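You operate a simulated robot arm through the tools that you are given. There is no shell and no other tool. Be economical: measure what you need, move in short steps, check, and stop when the job is done.

You run a simulated two-armed robot. Do the job below in one go: nothing can be reset, and whatever is moved stays where it is left.

TASK
Reset the red slide to about 25 cm, the black to about 70.
Fine: clamp both again.

The check looks at the end state, three seconds after you hand in, the way a careful person would. Anything else that was tipped, shoved, dropped, spilled or broken makes it a failure.

THE ROBOT
Two 7-joint arms with two-finger parallel grippers on one trunk, on a base that drives. Base frame: it is fixed to the floor where the robot stands at the start and does not move with it; the origin is under the middle of the robot, x ahead of it, y to its left, z up. Lengths are in m, angles in rad, forces in N, time in s.
The left shoulder is at the start at [0.05, 0.168, 1.082], the right one opposite. With the tool pointing down near the work surface each hand reaches from about 0.18 to 0.66 m from the robot's upright axis, wherever it stands, measured 20 degrees to its own side. Places, roughly: black lever [0.8, -0.5, 0.8]; black slide [0.9, -0.5, 0.8]; blue lever [0.7, -0.2, 0.8]; blue slide [0.8, -0.2, 0.8]; red lever [0.6, 0, 0.8]; red slide [0.7, 0, 0.8]. Payload 1.57 kg a hand.
Tool frame (each hand has its own): the origin (TCP) lies between the finger pads and is the grasp point; the fingertips stand 0.03 m ahead of it; z points along the fingers, y is the line along which they close. The gripper opens to 0.08 m. The fingers are 0.017 m wide and 0.012 m thick; the gripper's body (0.04 by 0.082 m) begins 0.08 m behind the TCP.
Orientation is that of the tool frame in the base frame, as a unit quaternion [x, y, z, w]. With the fingers straight down and closing along the base's y, the tool's x points along the base's -x, its y along +y and its z along -z.

THE INTERFACE
- The arms move only by the tool arm_command. It takes "left_deltas", "right_deltas" or both (then of equal length, played together; a hand with none holds still); each is a list that holds one entry, the list of rows, each a list of 7 numbers: the shift along the tool's x, y, z in m, then the turn, a rotation vector about the tool's x, y, z in degrees, then the finger opening in m, from 0 to 0.08. In form: [[[x, y, z, rx, ry, rz, grip], ...]]. A call has 1 to 12 rows; each row is the pose to reach, as a shift and turn from the pose commanded when the call began, along the tool's axes at that moment. Each row takes 0.2 s and may step no farther than 0.05 m and 0.15 rad from the row before; otherwise, or with a gripper value out of range, the whole call is refused. A pose out of reach is approached as far as the arm can. The call stops where the force on the tool passes 90 N (or 10 N more than at its start, if that is more) or the arm is blocked; 0.2 s more then pass. Each finger travels about 0.045 m/s and halts on what it meets, pressing with about 24 N; the grip force reading is that of the motor and also rises with nothing between the fingers. The clock runs only during rows and for 0.2 s after the last one: add rows that repeat a pose to give the fingers time. It gives the time, the measured TCP pose, the force on the tool (base axes), the opening and the grip force at its end, in the units of the frame above (readings bear some noise), with the torque about the TCP (base axes, N m) and any sound that the robot's microphone picked up, and new pictures: "show" is both (left out), scene, wrist or none (wrist: the cameras of the hands that moved).
- Cameras (640 x 400 px; columns grow to the right, rows downward): "scene" is now at [0.1232, -0.0338, 1.2898]; the picture's right is [-0.41, -0.91, 0.00], its down [-0.55, 0.24, -0.80] and it looks along [0.73, -0.33, -0.60] (base axes); focal length 254 px, centre (320, 200). "left" rides on the left gripper at [0.072, 0.007, -0.122] in its tool frame; the picture's right is [-0.09, 1.00, 0.00], its down [-0.84, -0.08, -0.54] and it looks along [-0.54, -0.05, 0.84] (tool axes); focal length 238 px, centre (320, 200). "right" rides on the right gripper at [0.072, -0.007, -0.122] in its tool frame; the picture's right is [0.09, 1.00, 0.00], its down [-0.84, 0.08, -0.54] and it looks along [-0.54, 0.05, 0.84] (tool axes); focal length 238 px, centre (320, 200). There is no depth. A picture from a camera that has moved, and an enlarged one, comes with that camera's place and axes in the base frame and with its lens.
- lift_body(by): slides the trunk up (or, below 0, down) by that many m; the arms and the scene camera ride with it, the base frame stays. It gives what a move gives, with no picture.
- base_move(legs): drives the robot by 1 to 6 legs, each [ahead, left, turn to the left] in m, m and rad, along the robot's own axes; the way and the turn of a leg run together, so that a leg with both is an arc; at most 1.5 m and 3.142 rad a leg. The arms and the cameras ride along, it lands a little off, and it stops where it bumps. It gives what a move gives, and a new picture of the scene camera.
- aim_head(pan, tilt): turns the head with the scene camera to pan (to the left, within 1.396 rad either way) and tilt (down, from -0.506 to 1.204), counted from straight ahead of the robot. It gives what a move gives, and a new picture of the scene camera.
- close_up(camera, box): a new picture of the part [left, top, right, bottom] of that camera's present view, enlarged. No time passes.
- finish_job(): hands the job in; it is judged then, once.

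Work in short steps. Places have to be worked out from the pictures, the camera data and where the tool is seen: move nearer, look again, correct. Check each grasp and each placing, and mend what went wrong. You have 120 turns and 260 pictures in all, those below and enlarged ones among them. Open the grippers and draw the arms clear of the work before you hand the job in, unless the task says otherwise; then end with one line.

The tools are called by a JSON object that holds its "op" and its "data". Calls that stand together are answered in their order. arm_command: Moves the arms, as the interface text tells. Its arguments: {"type":"object","properties":{"left_deltas":{"type":"array","items":{"type":"array","items":{"type":"array","items":{"type":"number"}}}},"right_deltas":{"type":"array","items":{"type":"array","items":{"type":"array","items":{"type":"number"}}}},"show":{"type":"string","enum":["both","scene","wrist","none"]}},"required":[]} The other tools are called the same way: lift_body (by) slides the trunk up or down; base_move (legs) drives the base; aim_head (pan, tilt) turns the head that bears the scene camera; close_up (camera, box) takes an enlarged picture of a part of a camera's view; finish_job () hands the job in.

At the start:

```text
t: 0.0
left_position: [0.4486, -0.0192, 1.0934]
left_tcp_rot: [-0.001, 1.0, 0.0, 0.0]
left_force: [0.2, -0.7, -0.9]
left_wrist_torque: [0.01, 0.02, 0.02]
left_opening: 0.08
left_finger_force: 0.0
right_position: [0.3361, -0.3519, 0.987]
right_tcp_rot: [-0.001, 1.0, 0.0, 0.0]
right_force: [0.5, -0.1, -0.6]
right_wrist_torque: [0.0, 0.0, -0.03]
right_opening: 0.0801
right_finger_force: 0.0
trunk travel left (down, up): [-0.25, 0.193]
robot x, y, heading: [0.0012, 0.0039, -0.004]
head pan, tilt: [-0.417, 0.641]
```

scene: 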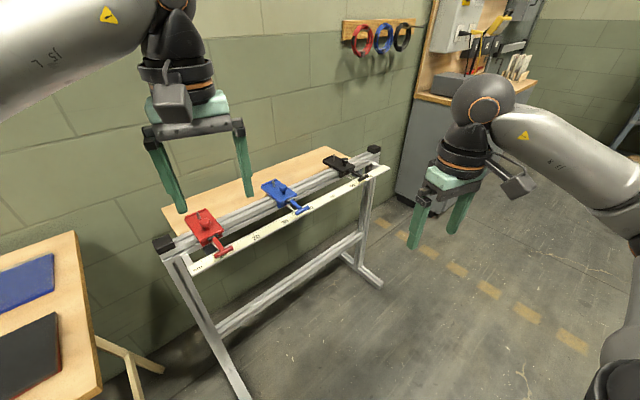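
right: 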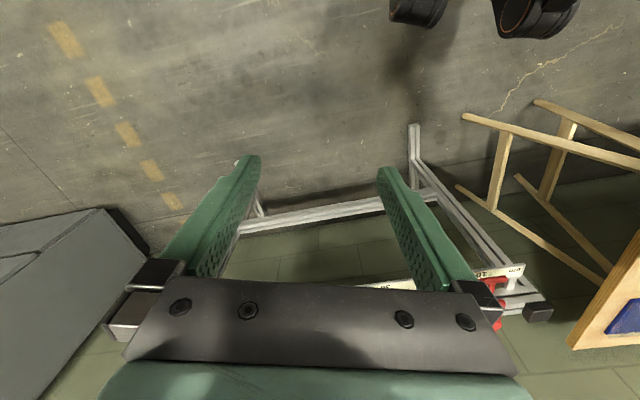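
left: 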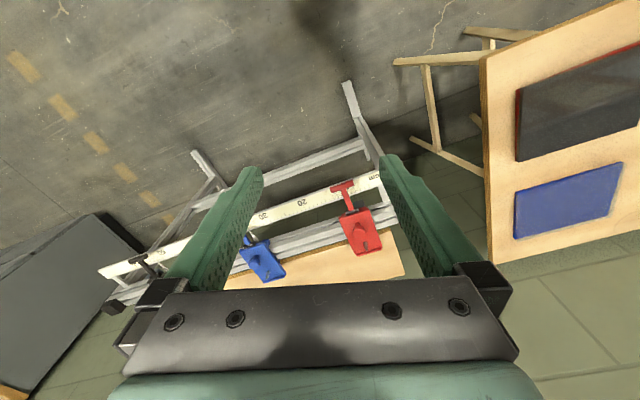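

I'll look closely at the rail, the scale and the slides first.

{"op": "close_up", "data": {"camera": "scene", "box": [150, 190, 310, 290]}}

{"op": "close_up", "data": {"camera": "scene", "box": [250, 140, 410, 240]}}

{"op": "close_up", "data": {"camera": "left", "box": [230, 150, 420, 290]}}

```text
4.00 times, centred on (230, 240) of scene
camera zoom: at [0.1232, -0.0338, 1.2898], right [-0.41, -0.91, 0.0], down [-0.55, 0.24, -0.8], along [0.73, -0.33, -0.6], focal length 1018 px, centre (680, 40)
```

zoom: 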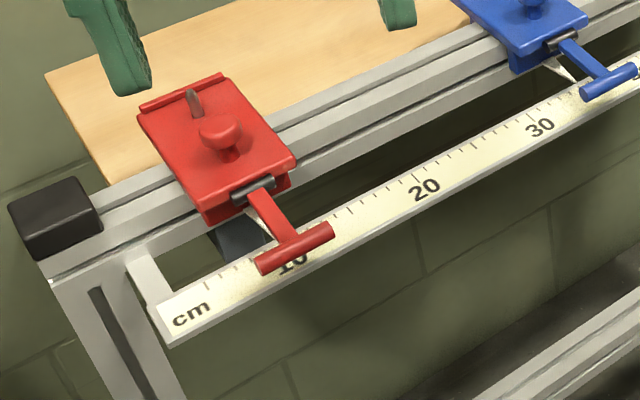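

```text
4.00 times, centred on (330, 190) of scene
camera zoom: at [0.1232, -0.0338, 1.2898], right [-0.41, -0.91, 0.0], down [-0.55, 0.24, -0.8], along [0.73, -0.33, -0.6], focal length 1018 px, centre (280, 240)
```

zoom: 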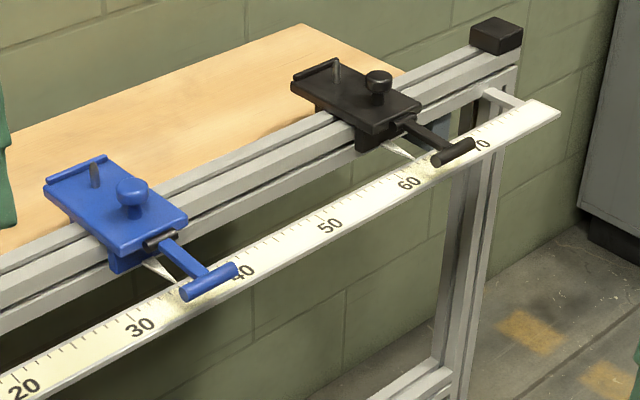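

```text
2.86 times, centred on (325, 220) of left
camera zoom: at [0.3764, -0.0128, 1.2162], right [0.09, 1.0, 0.0], down [0.84, -0.08, 0.54], along [0.54, -0.05, -0.84], focal length 681 px, centre (306, 143)
```

zoom: 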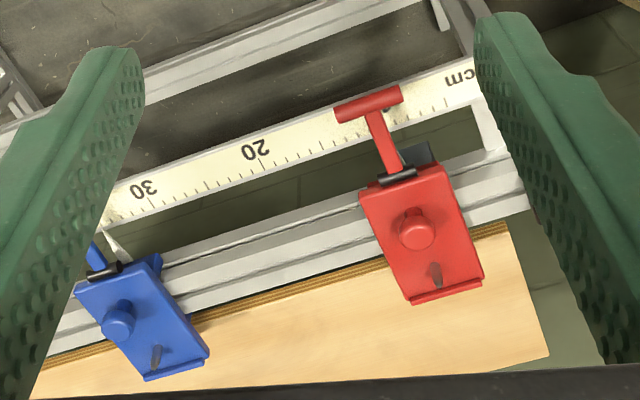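

Triangulating the two views puts the rail direction at about (0.296, -0.955), with its perpendicular at heading +0.30 rad. The red knob is near (0.673, 0.033, 0.866) and the red T-bar near (0.608, 0.009, 0.814). I'll turn to face the rail, then shift right and slightly ahead.

{"op": "base_move", "data": {"legs": [[0, 0, 0.305], [0.08, -0.36, 0]]}}

{"op": "aim_head", "data": {"pan": 0.25, "tilt": 0.85}}

```text
t: 4.7
left_position: [0.6184, -0.2077, 1.0934]
left_tcp_rot: [-0.149, 0.989, -0.001, 0.0]
left_force: [-0.7, 0.4, -0.1]
left_wrist_torque: [0.02, 0.03, 0.02]
left_opening: 0.08
left_finger_force: 0.1
right_position: [0.6087, -0.5591, 0.9864]
right_tcp_rot: [-0.148, 0.989, 0.0, 0.0]
right_force: [0.0, 0.1, 0.5]
right_wrist_torque: [-0.03, 0.01, 0.02]
right_opening: 0.0801
right_finger_force: 0.1
trunk travel left (down, up): [-0.25, 0.193]
robot x, y, heading: [0.1811, -0.3191, 0.299]
head pan, tilt: [-0.417, 0.641]
camera scene: at [0.3123, -0.3185, 1.2898], right [-0.12, -0.99, 0.0], down [-0.59, 0.07, -0.8], along [0.8, -0.1, -0.6], focal length 254 px, centre (320, 200)
```

scene: 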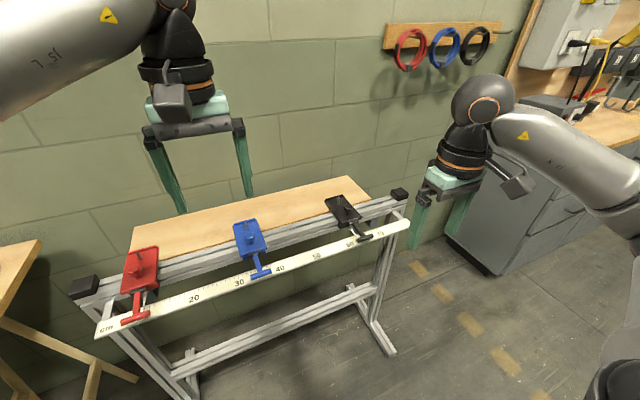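

```text
t: 5.8
left_position: [0.6186, -0.2073, 1.0934]
left_tcp_rot: [-0.15, 0.989, 0.0, 0.0]
left_force: [-0.1, -0.1, -0.1]
left_wrist_torque: [0.0, 0.0, 0.01]
left_opening: 0.0804
left_finger_force: 0.0
right_position: [0.6091, -0.5587, 0.9865]
right_tcp_rot: [-0.148, 0.989, 0.0, -0.001]
right_force: [0.2, 0.6, -0.5]
right_wrist_torque: [0.0, 0.0, 0.01]
right_opening: 0.0798
right_finger_force: 0.1
trunk travel left (down, up): [-0.25, 0.193]
robot x, y, heading: [0.1874, -0.3201, 0.299]
head pan, tilt: [0.25, 0.85]
camera scene: at [0.2926, -0.2673, 1.2725], right [0.52, -0.85, 0.0], down [-0.64, -0.39, -0.66], along [0.56, 0.34, -0.75], focal length 254 px, centre (320, 200)
```

scene: 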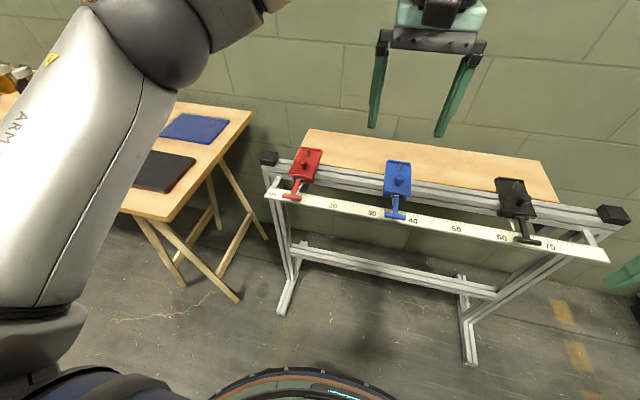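

The view is good, so I'll zoom in on red and black from here.

{"op": "close_up", "data": {"camera": "scene", "box": [260, 140, 356, 210]}}

{"op": "close_up", "data": {"camera": "scene", "box": [480, 165, 608, 265]}}

{"op": "close_up", "data": {"camera": "left", "box": [220, 150, 420, 290]}}

```text
5.71 times, centred on (308, 175) of scene
camera zoom: at [0.2926, -0.2673, 1.2725], right [0.52, -0.85, 0.0], down [-0.64, -0.39, -0.66], along [0.56, 0.34, -0.75], focal length 1454 px, centre (389, 343)
```

zoom: 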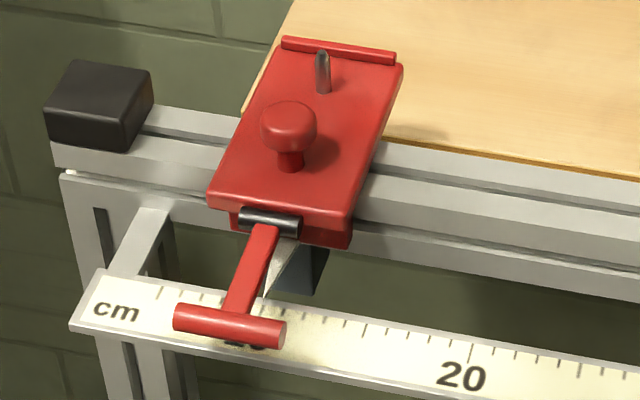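

```text
4.00 times, centred on (544, 215) of scene
camera zoom: at [0.2926, -0.2673, 1.2725], right [0.52, -0.85, 0.0], down [-0.64, -0.39, -0.66], along [0.56, 0.34, -0.75], focal length 1018 px, centre (-576, 140)
```

zoom: 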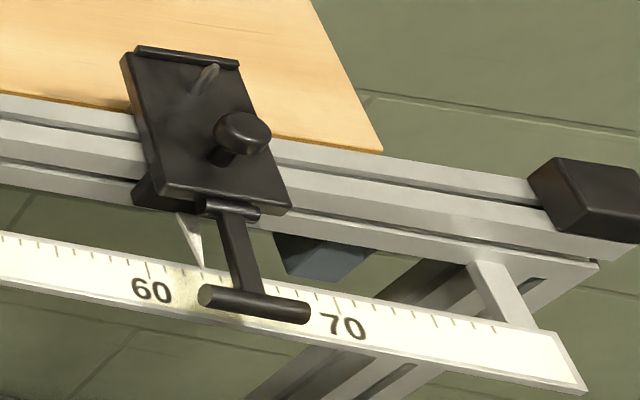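

```text
2.86 times, centred on (320, 220) of left
camera zoom: at [0.5475, -0.2229, 1.2162], right [-0.21, 0.98, 0.0], down [0.82, 0.17, 0.54], along [0.53, 0.11, -0.84], focal length 681 px, centre (320, 143)
```

zoom: 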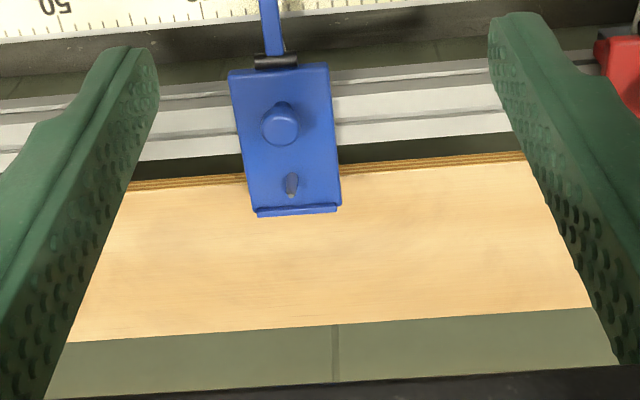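

The red pointer reads about 10 and the black about 62–63. The red T-bar centre is at about (0.609, 0.0075, 0.814), and its length of about 0.05 m fits between open fingers. I'll bring the left hand above it.

{"op": "arm_command", "data": {"left_deltas": [[[-0.009, 0.035, 0.026, 0, 0, 0, 0.08], [-0.018, 0.07, 0.052, 0, 0, 0, 0.08], [-0.027, 0.105, 0.078, 0, 0, 0, 0.08], [-0.036, 0.14, 0.105, 0, 0, 0, 0.08], [-0.045, 0.175, 0.13, 0, 0, 0, 0.08], [-0.054, 0.208, 0.155, 0, 0, 0, 0.08], [-0.054, 0.208, 0.155, 0, 0, 0, 0.08]]]}}

```text
t: 7.3
left_position: [0.6077, 0.006, 0.9375]
left_tcp_rot: [-0.149, 0.989, 0.0, 0.001]
left_force: [0.3, 0.1, 0.6]
left_wrist_torque: [-0.02, 0.02, -0.02]
left_opening: 0.0801
left_finger_force: 0.1
right_position: [0.6073, -0.5598, 0.9858]
right_tcp_rot: [-0.147, 0.989, 0.0, 0.0]
right_force: [-0.3, -0.1, -0.9]
right_wrist_torque: [0.0, -0.04, -0.02]
right_opening: 0.0799
right_finger_force: 0.0
trunk travel left (down, up): [-0.25, 0.193]
robot x, y, heading: [0.1869, -0.3183, 0.302]
head pan, tilt: [0.25, 0.85]
camera scene: at [0.2926, -0.2673, 1.2725], right [0.52, -0.85, 0.0], down [-0.64, -0.39, -0.66], along [0.56, 0.34, -0.75], focal length 254 px, centre (320, 200)
camera left: at [0.5357, -0.0081, 1.0598], right [-0.2, 0.98, 0.0], down [0.82, 0.17, 0.54], along [0.53, 0.11, -0.84], focal length 238 px, centre (320, 200)
```

scene: 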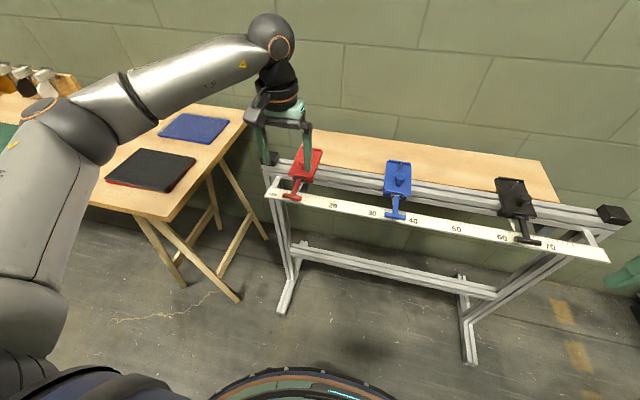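
left: 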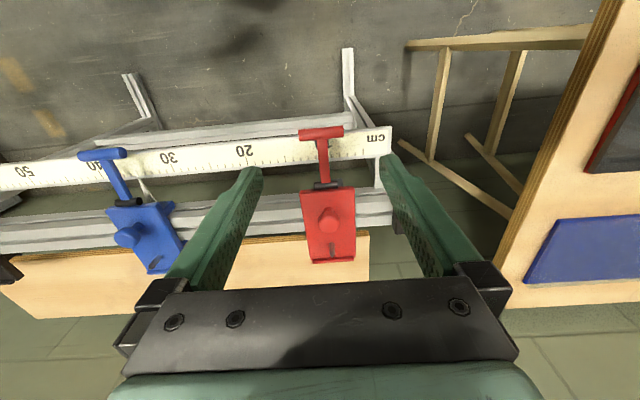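

The wrist view confirms the bar is centred under the hand within about 2 mm. I'll descend so the tips stay above the scale and the fingers straddle the bar's ends.

{"op": "arm_command", "data": {"left_deltas": [[[-0.002, 0.001, 0.04, 0, 0, 0, 0.08], [-0.002, 0.001, 0.08, 0, 0, 0, 0.08], [-0.002, 0.001, 0.108, 0, 0, 0, 0.08], [-0.002, 0.001, 0.108, 0, 0, 0, 0.08]]]}}

{"op": "close_up", "data": {"camera": "scene", "box": [240, 120, 360, 220]}}

```text
t: 8.3
left_position: [0.611, 0.0083, 0.8313]
left_tcp_rot: [-0.15, 0.989, 0.0, 0.0]
left_force: [-0.4, 0.3, -0.1]
left_wrist_torque: [0.02, -0.01, 0.0]
left_opening: 0.0801
left_finger_force: 0.1
right_position: [0.6089, -0.5593, 0.9857]
right_tcp_rot: [-0.147, 0.989, 0.0, 0.0]
right_force: [-0.3, -0.7, 0.8]
right_wrist_torque: [0.02, -0.03, 0.0]
right_opening: 0.0798
right_finger_force: 0.0
trunk travel left (down, up): [-0.25, 0.193]
robot x, y, heading: [0.1849, -0.3209, 0.301]
head pan, tilt: [0.25, 0.85]
camera scene: at [0.2926, -0.2673, 1.2725], right [0.52, -0.85, 0.0], down [-0.64, -0.39, -0.66], along [0.56, 0.34, -0.75], focal length 254 px, centre (320, 200)
camera left: at [0.5394, -0.0064, 0.9524], right [-0.21, 0.98, 0.0], down [0.82, 0.17, 0.54], along [0.53, 0.11, -0.84], focal length 238 px, centre (320, 200)
```

scene: 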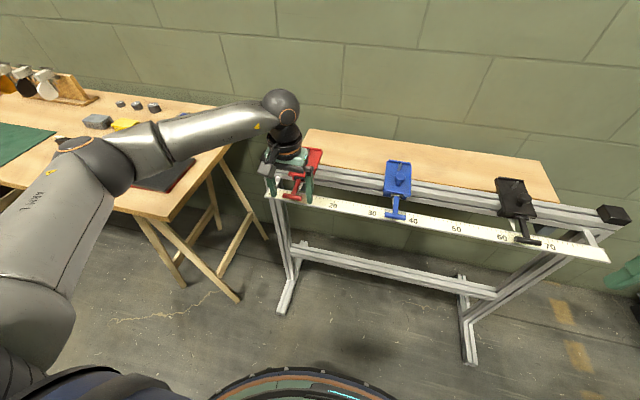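
left: 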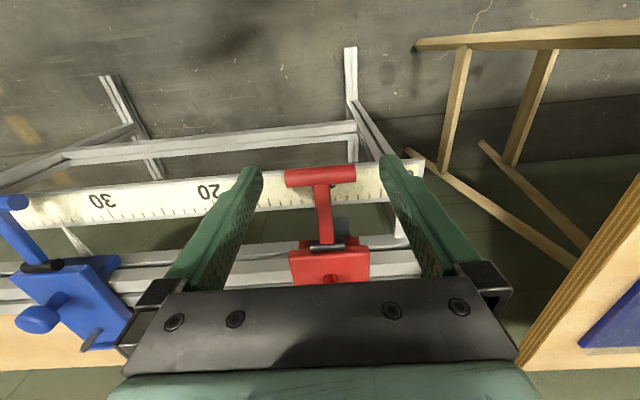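

```text
4.00 times, centred on (300, 170) of scene
camera zoom: at [0.2926, -0.2673, 1.2725], right [0.52, -0.85, 0.0], down [-0.64, -0.39, -0.66], along [0.56, 0.34, -0.75], focal length 1018 px, centre (400, 320)
```

zoom: 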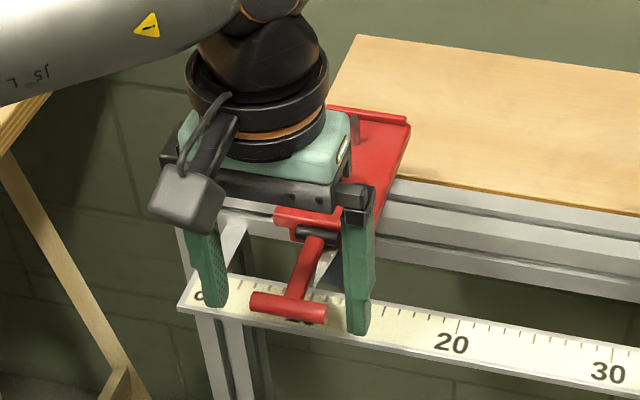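

The fingers straddle the bar cleanly with no contact force. I'll close on its ends.

{"op": "arm_command", "data": {"left_deltas": [[[0, 0, 0, 0, 0, 0, 0.03], [0, 0, 0, 0, 0, 0, 0.03], [0, 0, 0, 0, 0, 0, 0.03], [0, 0, 0, 0, 0, 0, 0.03]]], "show": "wrist"}}

```text
t: 9.3
left_position: [0.6109, 0.0075, 0.8299]
left_tcp_rot: [-0.149, 0.989, 0.0, 0.0]
left_force: [0.0, -0.8, -0.4]
left_wrist_torque: [0.02, 0.04, 0.04]
left_opening: 0.0599
left_finger_force: 39.4
right_position: [0.6092, -0.559, 0.9859]
right_tcp_rot: [-0.148, 0.989, 0.0, 0.0]
right_force: [-0.6, -0.3, -0.5]
right_wrist_torque: [0.01, -0.02, -0.02]
right_opening: 0.0802
right_finger_force: 0.0
trunk travel left (down, up): [-0.25, 0.193]
robot x, y, heading: [0.1827, -0.3201, 0.299]
head pan, tilt: [0.25, 0.85]
camera left: at [0.5394, -0.0064, 0.9527], right [-0.21, 0.98, 0.0], down [0.82, 0.17, 0.54], along [0.53, 0.11, -0.84], focal length 238 px, centre (320, 200)
```

left: 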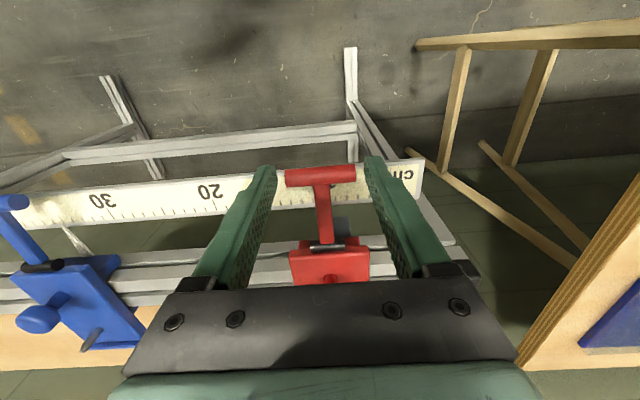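

The fingers stopped at 0.060 m. I'll check whether they actually hold the bar.

{"op": "close_up", "data": {"camera": "scene", "box": [270, 150, 342, 210]}}

{"op": "close_up", "data": {"camera": "left", "box": [230, 140, 430, 260]}}

```text
6.67 times, centred on (306, 180) of scene
camera zoom: at [0.2926, -0.2672, 1.2725], right [0.52, -0.85, 0.0], down [-0.64, -0.39, -0.66], along [0.56, 0.34, -0.75], focal length 1696 px, centre (413, 333)
```

zoom: 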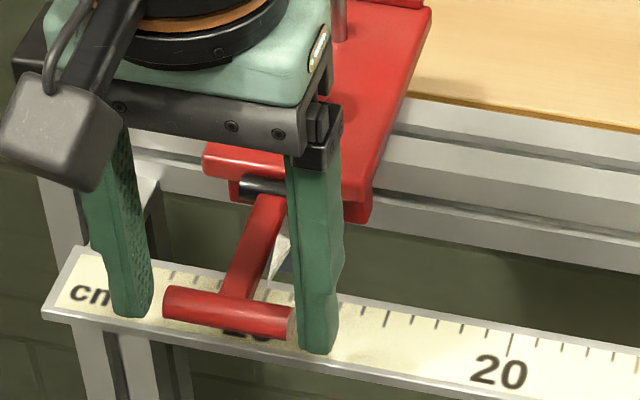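

```text
3.20 times, centred on (330, 200) of left
camera zoom: at [0.5394, -0.0064, 0.9527], right [-0.21, 0.98, 0.0], down [0.82, 0.17, 0.54], along [0.53, 0.11, -0.84], focal length 763 px, centre (288, 200)
```

zoom: 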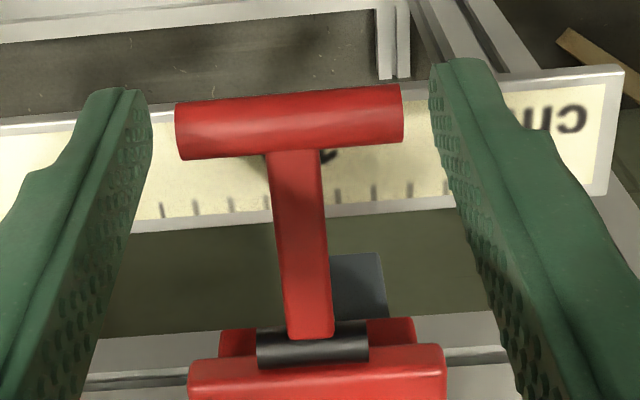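

It looks like only one finger touches. I'll command a tighter closure with a small shift to see whether the opening shrinks.

{"op": "arm_command", "data": {"left_deltas": [[[0, -0.003, 0, 0, 0, 0, 0.03], [0, -0.005, 0, 0, 0, 0, 0.03], [0, -0.005, 0, 0, 0, 0, 0.03], [0, -0.005, 0, 0, 0, 0, 0.03]]], "show": "none"}}

{"op": "close_up", "data": {"camera": "scene", "box": [270, 150, 342, 210]}}

{"op": "close_up", "data": {"camera": "left", "box": [230, 140, 430, 260]}}

```text
t: 10.3
left_position: [0.6098, 0.0094, 0.8307]
left_tcp_rot: [-0.152, 0.988, 0.003, 0.0]
left_force: [-6.2, 21.9, 1.1]
left_wrist_torque: [0.76, 0.16, -0.15]
left_opening: 0.0598
left_finger_force: 44.9
right_position: [0.6077, -0.5574, 0.9867]
right_tcp_rot: [-0.149, 0.989, -0.001, 0.0]
right_force: [-1.0, 0.8, -0.8]
right_wrist_torque: [-0.02, 0.03, -0.01]
right_opening: 0.0801
right_finger_force: 0.1
trunk travel left (down, up): [-0.25, 0.193]
robot x, y, heading: [0.1839, -0.3236, 0.294]
head pan, tilt: [0.25, 0.85]
```

```text
6.67 times, centred on (306, 180) of scene
camera zoom: at [0.2919, -0.2654, 1.2725], right [0.52, -0.85, 0.0], down [-0.64, -0.39, -0.66], along [0.56, 0.34, -0.75], focal length 1696 px, centre (413, 333)
```

zoom: 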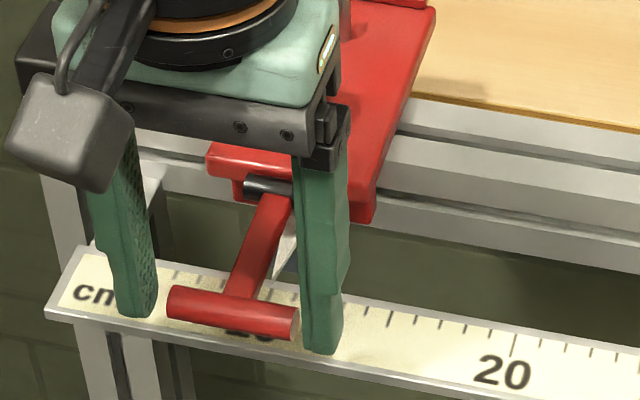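

```text
3.20 times, centred on (330, 200) of left
camera zoom: at [0.54, -0.0079, 0.9527], right [-0.21, 0.98, 0.01], down [0.82, 0.17, 0.54], along [0.53, 0.12, -0.84], focal length 763 px, centre (288, 200)
```

zoom: 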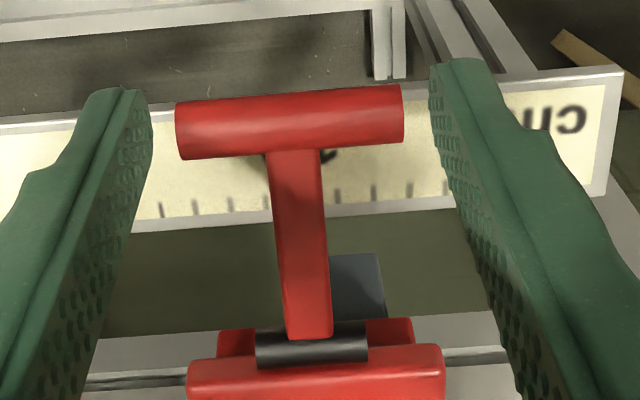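

The hand is blocked sideways with about 22 N, so both ends of the bar are gripped despite the visual gap. I'll undo the shift and lift along the lever's arc (radius about 0.06 m) to about 45°.

{"op": "arm_command", "data": {"left_deltas": [[[0, 0.005, 0, 0, 0, 0, 0.03], [0, 0.005, -0.008, 0, 0, 0, 0.03], [-0.002, 0.005, -0.0155, 0, 0, 0, 0.03], [-0.005, 0.005, -0.023, 0, 0, 0, 0.03], [-0.008, 0.005, -0.03, 0, 0, 0, 0.03], [-0.0176, 0.005, -0.0424, 0, 0, 0, 0.03]]]}}

```text
t: 11.8
left_position: [0.6268, 0.0129, 0.8746]
left_tcp_rot: [-0.148, 0.989, -0.001, 0.0]
left_force: [0.3, -0.1, 0.7]
left_wrist_torque: [0.0, 0.0, 0.01]
left_opening: 0.0301
left_finger_force: 0.0
right_position: [0.6077, -0.5592, 0.9859]
right_tcp_rot: [-0.148, 0.989, 0.0, 0.0]
right_force: [-0.4, -0.3, -0.3]
right_wrist_torque: [0.03, 0.01, -0.03]
right_opening: 0.0801
right_finger_force: 0.1
trunk travel left (down, up): [-0.25, 0.193]
robot x, y, heading: [0.1855, -0.3212, 0.298]
head pan, tilt: [0.25, 0.85]
camera scene: at [0.2926, -0.2673, 1.2725], right [0.52, -0.85, 0.0], down [-0.64, -0.39, -0.66], along [0.56, 0.34, -0.75], focal length 254 px, centre (320, 200)
camera left: at [0.5553, -0.0019, 0.9961], right [-0.2, 0.98, 0.0], down [0.82, 0.17, 0.54], along [0.53, 0.11, -0.84], focal length 238 px, centre (320, 200)
```

scene: 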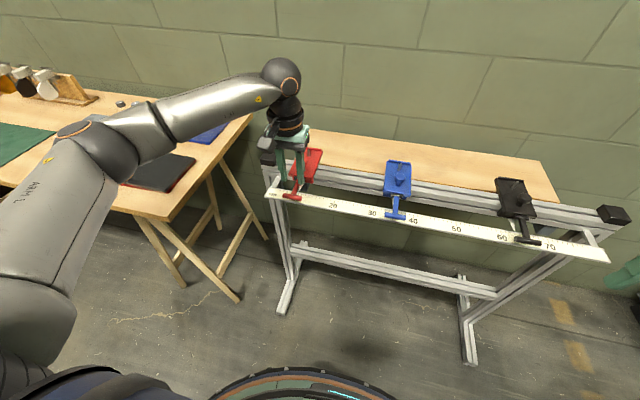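
left: 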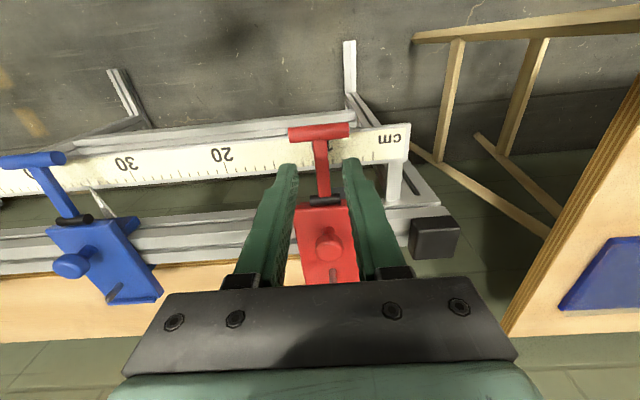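

The bar slipped out of the end grip because the lever is stiff, so it needs positive support. I'll pitch the hand 50°, with the fingers pointing ahead and down and opened 2 cm, so they straddle the stem and cradle the bar from underneath. First I back off to the pre-pose in front of it.

{"op": "arm_command", "data": {"left_deltas": [[[0.03, 0, -0.02, 0, 0, 0, 0.03], [0.07, 0, -0.02, 0, 0, 0, 0.02], [0.08, 0, 0, 0, -7.2, 0, 0.02], [0.0825, 0, 0.02, 0, -14.4, 0, 0.02], [0.0825, 0, 0.0352, 0, -21.6, 0, 0.02], [0.0825, 0, 0.0352, 0, -28.8, 0, 0.02], [0.0825, 0, 0.0352, 0, -36, 0, 0.02], [0.0825, 0, 0.0352, 0, -43.2, 0, 0.02], [0.0825, 0, 0.0352, 0, -50, 0, 0.02], [0.0825, 0, 0.0352, 0, -50, 0, 0.02]]]}}

{"op": "close_up", "data": {"camera": "scene", "box": [250, 140, 346, 220]}}

```text
t: 13.9
left_position: [0.5469, -0.0113, 0.8386]
left_tcp_rot: [-0.136, 0.896, 0.062, 0.419]
left_force: [-1.1, -0.3, -0.1]
left_wrist_torque: [-0.02, 0.02, -0.01]
left_opening: 0.02
left_finger_force: 0.1
right_position: [0.6087, -0.5591, 0.9866]
right_tcp_rot: [-0.147, 0.989, 0.001, 0.0]
right_force: [-0.3, 0.3, 0.0]
right_wrist_torque: [-0.01, -0.01, -0.03]
right_opening: 0.0799
right_finger_force: 0.0
trunk travel left (down, up): [-0.25, 0.193]
robot x, y, heading: [0.187, -0.3212, 0.296]
head pan, tilt: [0.25, 0.85]
camera scene: at [0.2925, -0.2671, 1.2725], right [0.52, -0.85, 0.0], down [-0.64, -0.39, -0.66], along [0.56, 0.34, -0.75], focal length 254 px, centre (320, 200)
camera left: at [0.4124, -0.0465, 0.8622], right [-0.24, 0.97, 0.07], down [0.14, -0.04, 0.99], along [0.96, 0.24, -0.13], focal length 238 px, centre (320, 200)
```

scene: 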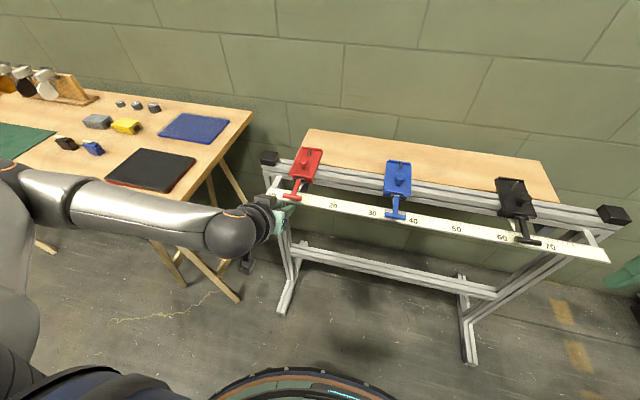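
left: 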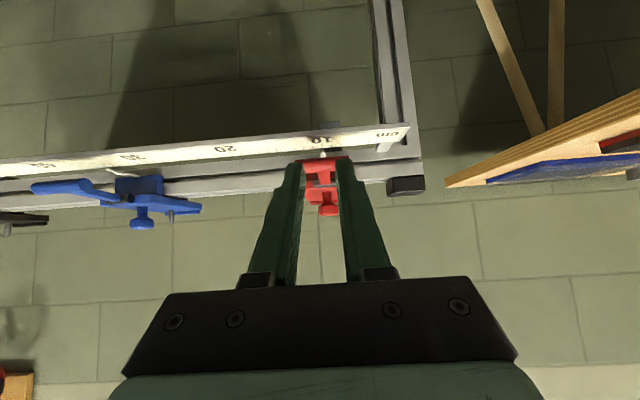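

```text
5.00 times, centred on (298, 180) of scene
camera zoom: at [0.2925, -0.2671, 1.2725], right [0.52, -0.85, 0.0], down [-0.64, -0.39, -0.66], along [0.56, 0.34, -0.75], focal length 1272 px, centre (430, 300)
```

zoom: 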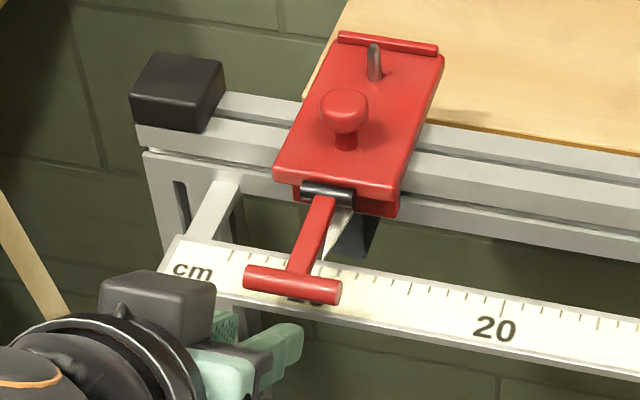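

The wrist camera now looks almost along the rail's perpendicular. I'll zoom in to verify the bar's height and lateral alignment.

{"op": "close_up", "data": {"camera": "left", "box": [270, 110, 382, 180]}}

```text
5.71 times, centred on (326, 145) of left
camera zoom: at [0.4124, -0.0465, 0.8622], right [-0.24, 0.97, 0.07], down [0.14, -0.04, 0.99], along [0.96, 0.24, -0.13], focal length 1362 px, centre (286, 514)
```

zoom: 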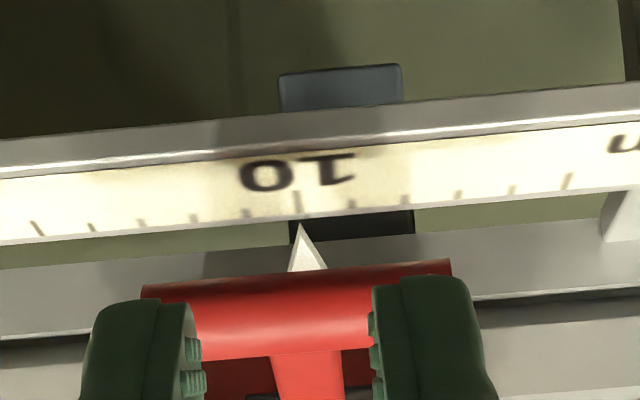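

The red pointer sits exactly on the 10 tick from this view. In the wrist camera's frame the bar is at about z 0.805 and its front edge is flush with the scale's front edge. I'll slide the fingers along their axis under the bar.

{"op": "arm_command", "data": {"left_deltas": [[[0.0027, -0.001, 0.015, 0, 0, 0, 0.02], [0.0027, -0.001, 0.03, 0, 0, 0, 0.02], [0.0027, -0.001, 0.042, 0, 0, 0, 0.02], [0.0027, -0.001, 0.052, 0, 0, 0, 0.02], [0.0027, -0.001, 0.052, 0, 0, 0, 0.02]]], "show": "none"}}

{"op": "close_up", "data": {"camera": "left", "box": [240, 80, 400, 180]}}

{"op": "close_up", "data": {"camera": "scene", "box": [250, 140, 346, 220]}}

```text
t: 15.2
left_position: [0.586, 0.0003, 0.804]
left_tcp_rot: [-0.136, 0.896, 0.064, 0.418]
left_force: [-0.1, 0.1, -0.5]
left_wrist_torque: [0.0, 0.01, 0.06]
left_opening: 0.0202
left_finger_force: 0.2
right_position: [0.6082, -0.5592, 0.986]
right_tcp_rot: [-0.147, 0.989, 0.0, -0.001]
right_force: [0.0, -0.1, 0.5]
right_wrist_torque: [-0.01, 0.0, -0.02]
right_opening: 0.08
right_finger_force: 0.0
trunk travel left (down, up): [-0.25, 0.193]
robot x, y, heading: [0.1799, -0.3217, 0.301]
head pan, tilt: [0.25, 0.85]
```

```text
4.00 times, centred on (320, 130) of left
camera zoom: at [0.4498, -0.0356, 0.8269], right [-0.24, 0.97, 0.07], down [0.14, -0.04, 0.99], along [0.96, 0.25, -0.13], focal length 953 px, centre (320, 480)
```

zoom: 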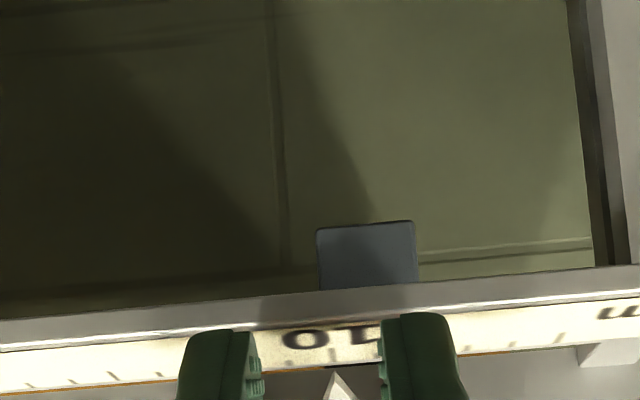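

```text
5.00 times, centred on (298, 180) of scene
camera zoom: at [0.2925, -0.2673, 1.2725], right [0.52, -0.85, 0.0], down [-0.64, -0.39, -0.66], along [0.56, 0.34, -0.75], focal length 1272 px, centre (430, 300)
```

zoom: 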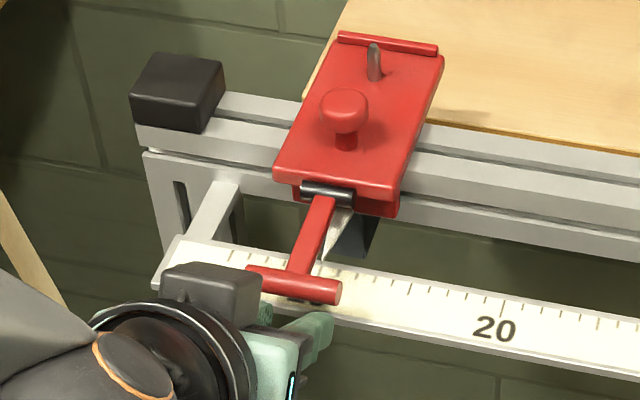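

The fingers are in position under the bar with no contact. I'll lift along the lever's arc to about 45°, feeling for resistance.

{"op": "arm_command", "data": {"left_deltas": [[[-0.0046, 0, -0.0039, 0, 0, 0, 0.02], [-0.0092, 0, -0.0077, 0, 0, 0, 0.02], [-0.0181, 0, -0.0126, 0, 0, 0, 0.02], [-0.0255, 0, -0.015, 0, 0, 0, 0.02], [-0.0327, 0, -0.017, 0, 0, 0, 0.02], [-0.0481, 0, -0.0174, 0, 0, 0, 0.02]]], "show": "none"}}

{"op": "close_up", "data": {"camera": "scene", "box": [250, 140, 346, 220]}}

```text
t: 16.6
left_position: [0.6025, 0.0045, 0.8515]
left_tcp_rot: [-0.135, 0.896, 0.063, 0.419]
left_force: [0.2, 0.1, -0.3]
left_wrist_torque: [0.0, 0.0, -0.01]
left_opening: 0.0202
left_finger_force: 0.1
right_position: [0.6092, -0.5581, 0.9866]
right_tcp_rot: [-0.147, 0.989, -0.001, 0.0]
right_force: [0.1, -0.3, -0.2]
right_wrist_torque: [0.01, -0.04, 0.01]
right_opening: 0.0802
right_finger_force: 0.2
trunk travel left (down, up): [-0.25, 0.193]
robot x, y, heading: [0.1858, -0.3236, 0.293]
head pan, tilt: [0.25, 0.85]
```

```text
5.00 times, centred on (298, 180) of scene
camera zoom: at [0.2926, -0.2672, 1.2725], right [0.52, -0.85, 0.0], down [-0.64, -0.39, -0.66], along [0.56, 0.34, -0.75], focal length 1272 px, centre (430, 300)
```

zoom: 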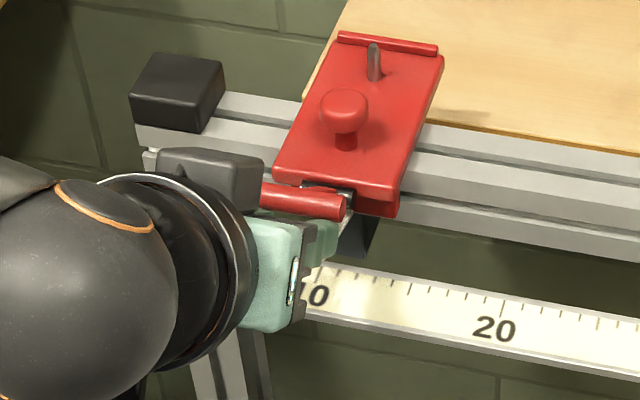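

The lever follows with low force. I'll carry on toward about 80°.

{"op": "arm_command", "data": {"left_deltas": [[[-0.0138, 0, 0.004, 0, 0, 0, 0.02], [-0.0281, 0, 0.0117, 0, 0, 0, 0.02], [-0.034, 0, 0.0172, 0, 0, 0, 0.02]]], "show": "wrist"}}

{"op": "close_up", "data": {"camera": "scene", "box": [250, 140, 346, 220]}}

```text
t: 17.4
left_position: [0.6329, 0.0127, 0.8632]
left_tcp_rot: [-0.135, 0.898, 0.062, 0.414]
left_force: [-8.5, -2.8, -4.8]
left_wrist_torque: [-0.1, 0.06, 0.11]
left_opening: 0.0199
left_finger_force: 0.1
right_position: [0.609, -0.5585, 0.986]
right_tcp_rot: [-0.149, 0.989, 0.001, 0.0]
right_force: [0.1, 0.1, -0.6]
right_wrist_torque: [0.02, -0.03, -0.03]
right_opening: 0.0799
right_finger_force: 0.1
trunk travel left (down, up): [-0.25, 0.193]
robot x, y, heading: [0.1855, -0.32, 0.298]
head pan, tilt: [0.25, 0.85]
camera left: at [0.4969, -0.0208, 0.8875], right [-0.24, 0.97, 0.07], down [0.15, -0.04, 0.99], along [0.96, 0.24, -0.13], focal length 238 px, centre (320, 200)
```

left: 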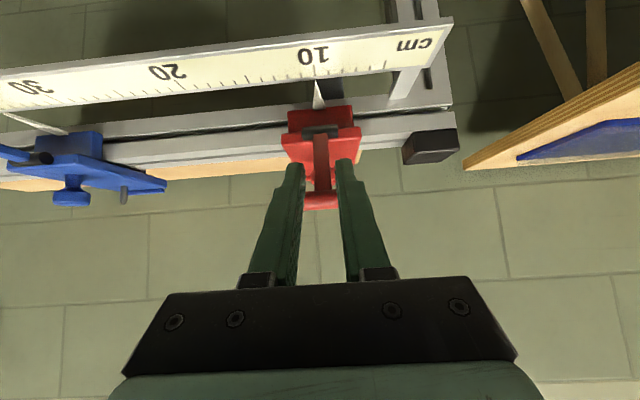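

```text
5.00 times, centred on (298, 180) of scene
camera zoom: at [0.2921, -0.2672, 1.2724], right [0.52, -0.85, 0.0], down [-0.64, -0.39, -0.66], along [0.56, 0.34, -0.75], focal length 1272 px, centre (430, 300)
```

zoom: 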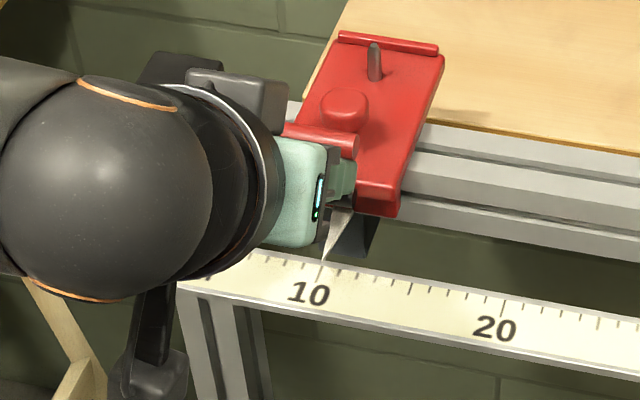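

The lever is upright, with light contact at its stop, and the pointer is still at 10. The fingers straddle the stem, so I'll ease off slightly and test-slide along the rail toward 25.

{"op": "arm_command", "data": {"left_deltas": [[[0.003, 0, -0.002, 0, 0, 0, 0.02], [0.003, -0.01, -0.002, 0, 0, 0, 0.02], [0.003, -0.02, -0.002, 0, 0, 0, 0.02], [0.003, -0.03, -0.002, 0, 0, 0, 0.02]]], "show": "wrist"}}

```text
t: 18.4
left_position: [0.6418, -0.0148, 0.8635]
left_tcp_rot: [-0.135, 0.897, 0.062, 0.416]
left_force: [-5.9, -2.4, -11.9]
left_wrist_torque: [-0.01, 0.2, 0.1]
left_opening: 0.0217
left_finger_force: 1.1
right_position: [0.6086, -0.5604, 0.9858]
right_tcp_rot: [-0.148, 0.989, 0.0, 0.0]
right_force: [-1.2, -1.0, 0.4]
right_wrist_torque: [0.0, 0.01, -0.04]
right_opening: 0.0802
right_finger_force: 0.1
trunk travel left (down, up): [-0.25, 0.193]
robot x, y, heading: [0.1824, -0.317, 0.296]
head pan, tilt: [0.25, 0.85]
camera left: at [0.5052, -0.0497, 0.8877], right [-0.24, 0.97, 0.07], down [0.14, -0.04, 0.99], along [0.96, 0.24, -0.13], focal length 238 px, centre (320, 200)
```

left: 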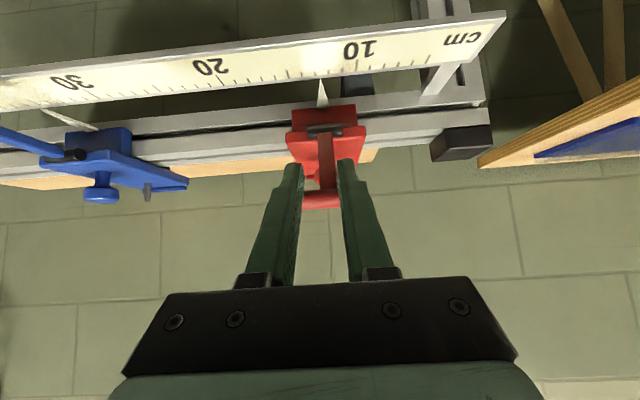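

It slides freely, and the pointer is now at about 12.5. I'll continue by 0.11 m, easing off slightly.

{"op": "arm_command", "data": {"left_deltas": [[[0.002, -0.015, -0.002, 0, 0, 0, 0.02], [0.002, -0.03, -0.002, 0, 0, 0, 0.02], [0.002, -0.045, -0.002, 0, 0, 0, 0.02], [0.002, -0.06, -0.002, 0, 0, 0, 0.02], [0.002, -0.075, -0.002, 0, 0, 0, 0.02], [0.002, -0.09, -0.002, 0, 0, 0, 0.02], [0.002, -0.105, -0.002, 0, 0, 0, 0.02], [0.002, -0.115, -0.002, 0, 0, 0, 0.02]]], "show": "wrist"}}

{"op": "close_up", "data": {"camera": "left", "box": [240, 20, 400, 120]}}

```text
t: 20.1
left_position: [0.6728, -0.1272, 0.8644]
left_tcp_rot: [-0.135, 0.896, 0.062, 0.419]
left_force: [-0.4, 0.0, -1.5]
left_wrist_torque: [0.0, 0.03, 0.01]
left_opening: 0.0202
left_finger_force: 0.0
right_position: [0.6096, -0.5587, 0.986]
right_tcp_rot: [-0.148, 0.989, 0.001, 0.001]
right_force: [-0.1, 0.3, -0.7]
right_wrist_torque: [-0.02, 0.03, -0.02]
right_opening: 0.0801
right_finger_force: 0.0
trunk travel left (down, up): [-0.25, 0.193]
robot x, y, heading: [0.1834, -0.3207, 0.299]
head pan, tilt: [0.25, 0.85]
camera left: at [0.5376, -0.1611, 0.8881], right [-0.24, 0.97, 0.07], down [0.14, -0.04, 0.99], along [0.96, 0.24, -0.12], focal length 238 px, centre (320, 200)
```

left: 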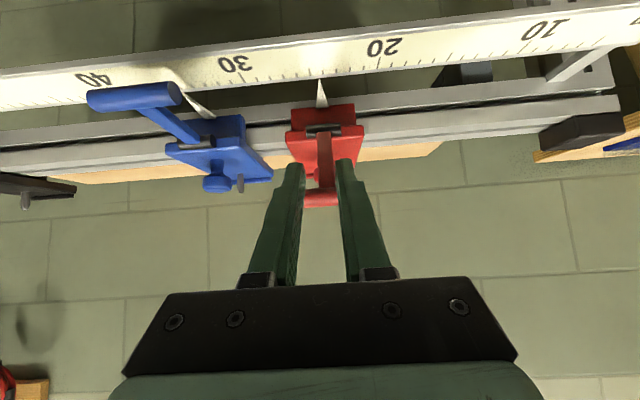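

```text
4.00 times, centred on (320, 70) of left
camera zoom: at [0.5376, -0.1611, 0.8881], right [-0.24, 0.97, 0.07], down [0.14, -0.04, 0.99], along [0.96, 0.24, -0.12], focal length 953 px, centre (320, 720)
```

zoom: 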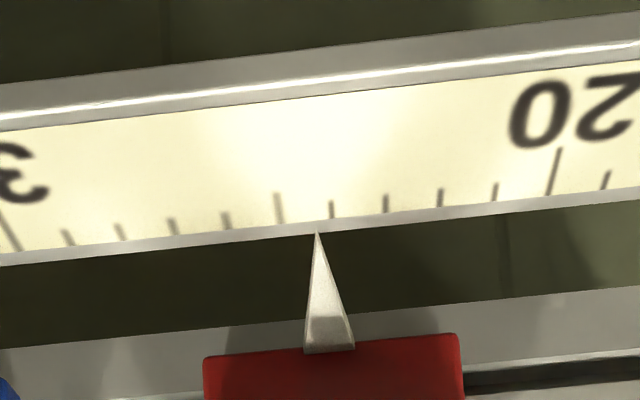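

The pointer reads about 24.4, so I'll push another 6 mm.

{"op": "arm_command", "data": {"left_deltas": [[[0, -0.003, 0, 0, 0, 0, 0.02], [0, -0.0063, 0, 0, 0, 0, 0.02], [0, -0.0063, 0, 0, 0, 0, 0.02]]], "show": "none"}}

{"op": "close_up", "data": {"camera": "left", "box": [240, 20, 400, 120]}}

```text
t: 20.9
left_position: [0.6736, -0.1314, 0.8636]
left_tcp_rot: [-0.135, 0.896, 0.062, 0.418]
left_force: [-0.9, 1.8, 0.9]
left_wrist_torque: [0.01, 0.0, 0.06]
left_opening: 0.0216
left_finger_force: 1.1
right_position: [0.6078, -0.558, 0.9862]
right_tcp_rot: [-0.147, 0.989, 0.0, -0.001]
right_force: [-0.3, -0.7, -0.4]
right_wrist_torque: [-0.02, -0.01, -0.02]
right_opening: 0.0803
right_finger_force: 0.0
trunk travel left (down, up): [-0.25, 0.193]
robot x, y, heading: [0.1838, -0.3244, 0.302]
head pan, tilt: [0.25, 0.85]
```

```text
4.00 times, centred on (320, 70) of left
camera zoom: at [0.5385, -0.166, 0.8879], right [-0.24, 0.97, 0.07], down [0.14, -0.04, 0.99], along [0.96, 0.24, -0.13], focal length 953 px, centre (320, 720)
```

zoom: 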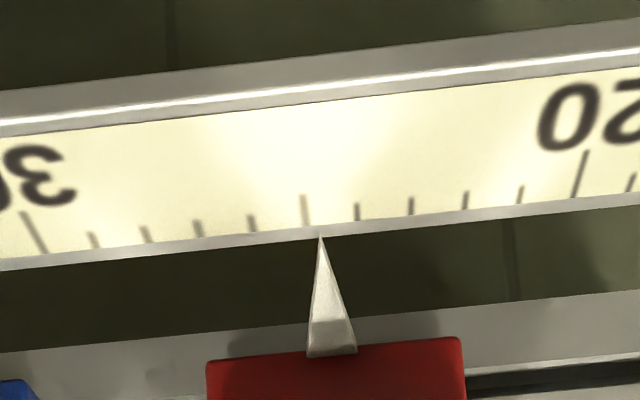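

It now reads about 24.8, so one small nudge more.

{"op": "arm_command", "data": {"left_deltas": [[[0, -0.0022, 0, 0, 0, 0, 0.02], [0, -0.0022, 0, 0, 0, 0, 0.02]]], "show": "none"}}

{"op": "close_up", "data": {"camera": "left", "box": [240, 20, 400, 120]}}

{"op": "close_up", "data": {"camera": "scene", "box": [300, 140, 396, 220]}}

```text
t: 21.6
left_position: [0.6757, -0.1346, 0.8644]
left_tcp_rot: [-0.135, 0.896, 0.063, 0.418]
left_force: [-0.6, 1.0, 0.9]
left_wrist_torque: [0.05, 0.01, 0.04]
left_opening: 0.0212
left_finger_force: 0.8
right_position: [0.6067, -0.5588, 0.9871]
right_tcp_rot: [-0.148, 0.989, -0.001, -0.001]
right_force: [0.0, 0.2, -0.2]
right_wrist_torque: [0.02, -0.02, -0.02]
right_opening: 0.08
right_finger_force: 0.2
trunk travel left (down, up): [-0.25, 0.193]
robot x, y, heading: [0.1862, -0.3218, 0.302]
head pan, tilt: [0.25, 0.85]
```

```text
4.00 times, centred on (320, 70) of left
camera zoom: at [0.5392, -0.1685, 0.8875], right [-0.24, 0.97, 0.07], down [0.14, -0.04, 0.99], along [0.96, 0.24, -0.13], focal length 953 px, centre (320, 720)
```

zoom: 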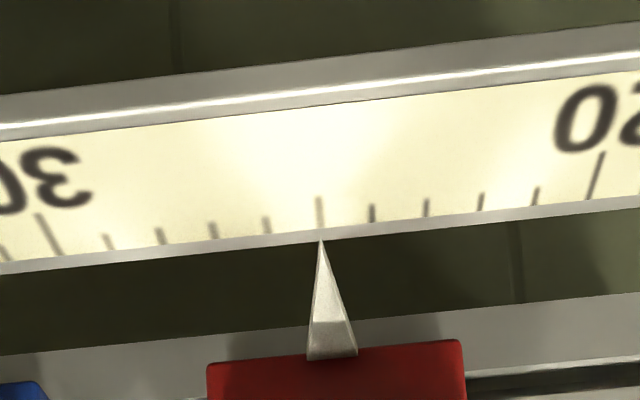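

```text
5.00 times, centred on (348, 180) of scene
camera zoom: at [0.2924, -0.2672, 1.2725], right [0.52, -0.85, 0.0], down [-0.64, -0.39, -0.66], along [0.56, 0.34, -0.75], focal length 1272 px, centre (180, 300)
```

zoom: 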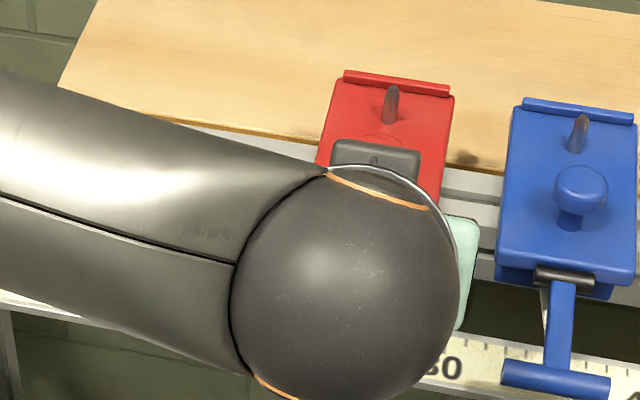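

Red is at 25. I'll centre the fingers on the stem, then withdraw horizontally and see what the lever does.

{"op": "arm_command", "data": {"left_deltas": [[[0, 0.004, 0, 0, 0, 0, 0.021], [0.0129, 0.004, -0.0153, 0, 0, 0, 0.021], [0.0257, 0.004, -0.0306, 0, 0, 0, 0.021], [0.0386, 0.004, -0.046, 0, 0, 0, 0.021], [0.0643, 0.004, -0.0766, 0, 0, 0, 0.021]]]}}

{"op": "close_up", "data": {"camera": "left", "box": [240, 60, 400, 160]}}

```text
t: 22.8
left_position: [0.5776, -0.1576, 0.865]
left_tcp_rot: [-0.136, 0.896, 0.063, 0.419]
left_force: [0.2, 0.2, -0.1]
left_wrist_torque: [0.04, 0.0, 0.0]
left_opening: 0.0208
left_finger_force: 0.1
right_position: [0.6077, -0.5598, 0.9855]
right_tcp_rot: [-0.148, 0.989, 0.0, 0.0]
right_force: [0.4, -0.3, -0.1]
right_wrist_torque: [-0.01, 0.0, 0.02]
right_opening: 0.0797
right_finger_force: 0.1
trunk travel left (down, up): [-0.25, 0.193]
robot x, y, heading: [0.1837, -0.3224, 0.297]
head pan, tilt: [0.25, 0.85]
camera scene: at [0.2925, -0.2674, 1.2725], right [0.52, -0.85, 0.0], down [-0.64, -0.39, -0.66], along [0.56, 0.34, -0.75], focal length 254 px, centre (320, 200)
camera left: at [0.4417, -0.193, 0.8885], right [-0.24, 0.97, 0.07], down [0.14, -0.04, 0.99], along [0.96, 0.25, -0.13], focal length 238 px, centre (320, 200)
```

scene: 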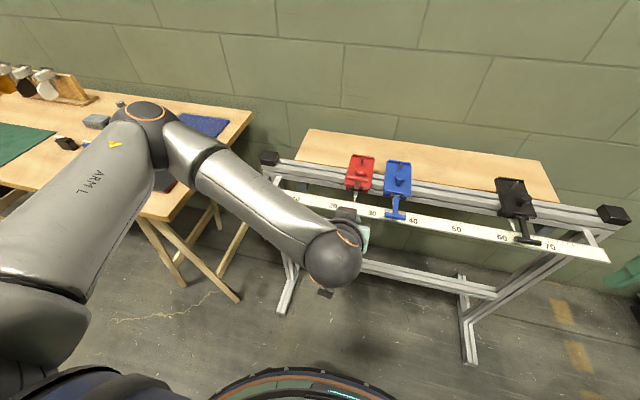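
left: 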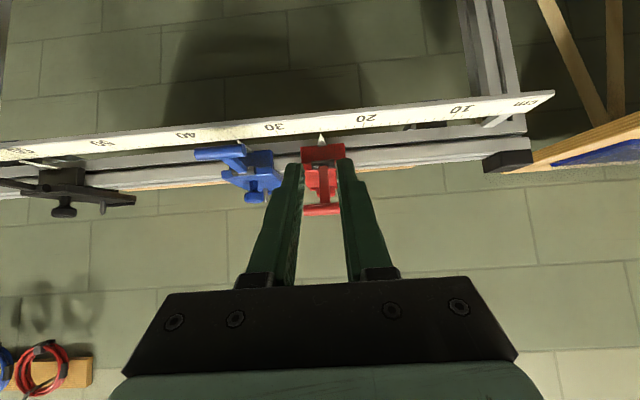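

```text
4.00 times, centred on (320, 110) of left
camera zoom: at [0.4417, -0.193, 0.8885], right [-0.24, 0.97, 0.07], down [0.14, -0.04, 0.99], along [0.96, 0.25, -0.13], focal length 953 px, centre (320, 560)
```

zoom: 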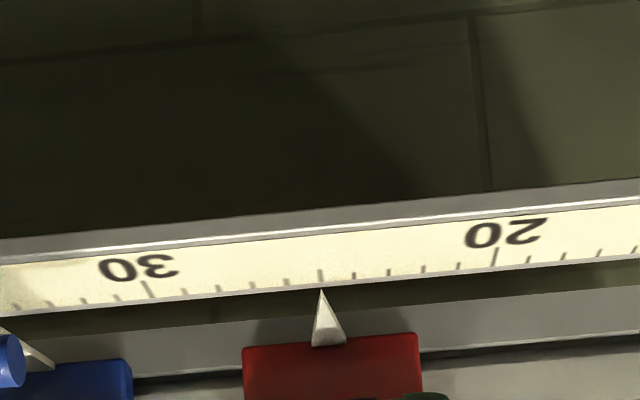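

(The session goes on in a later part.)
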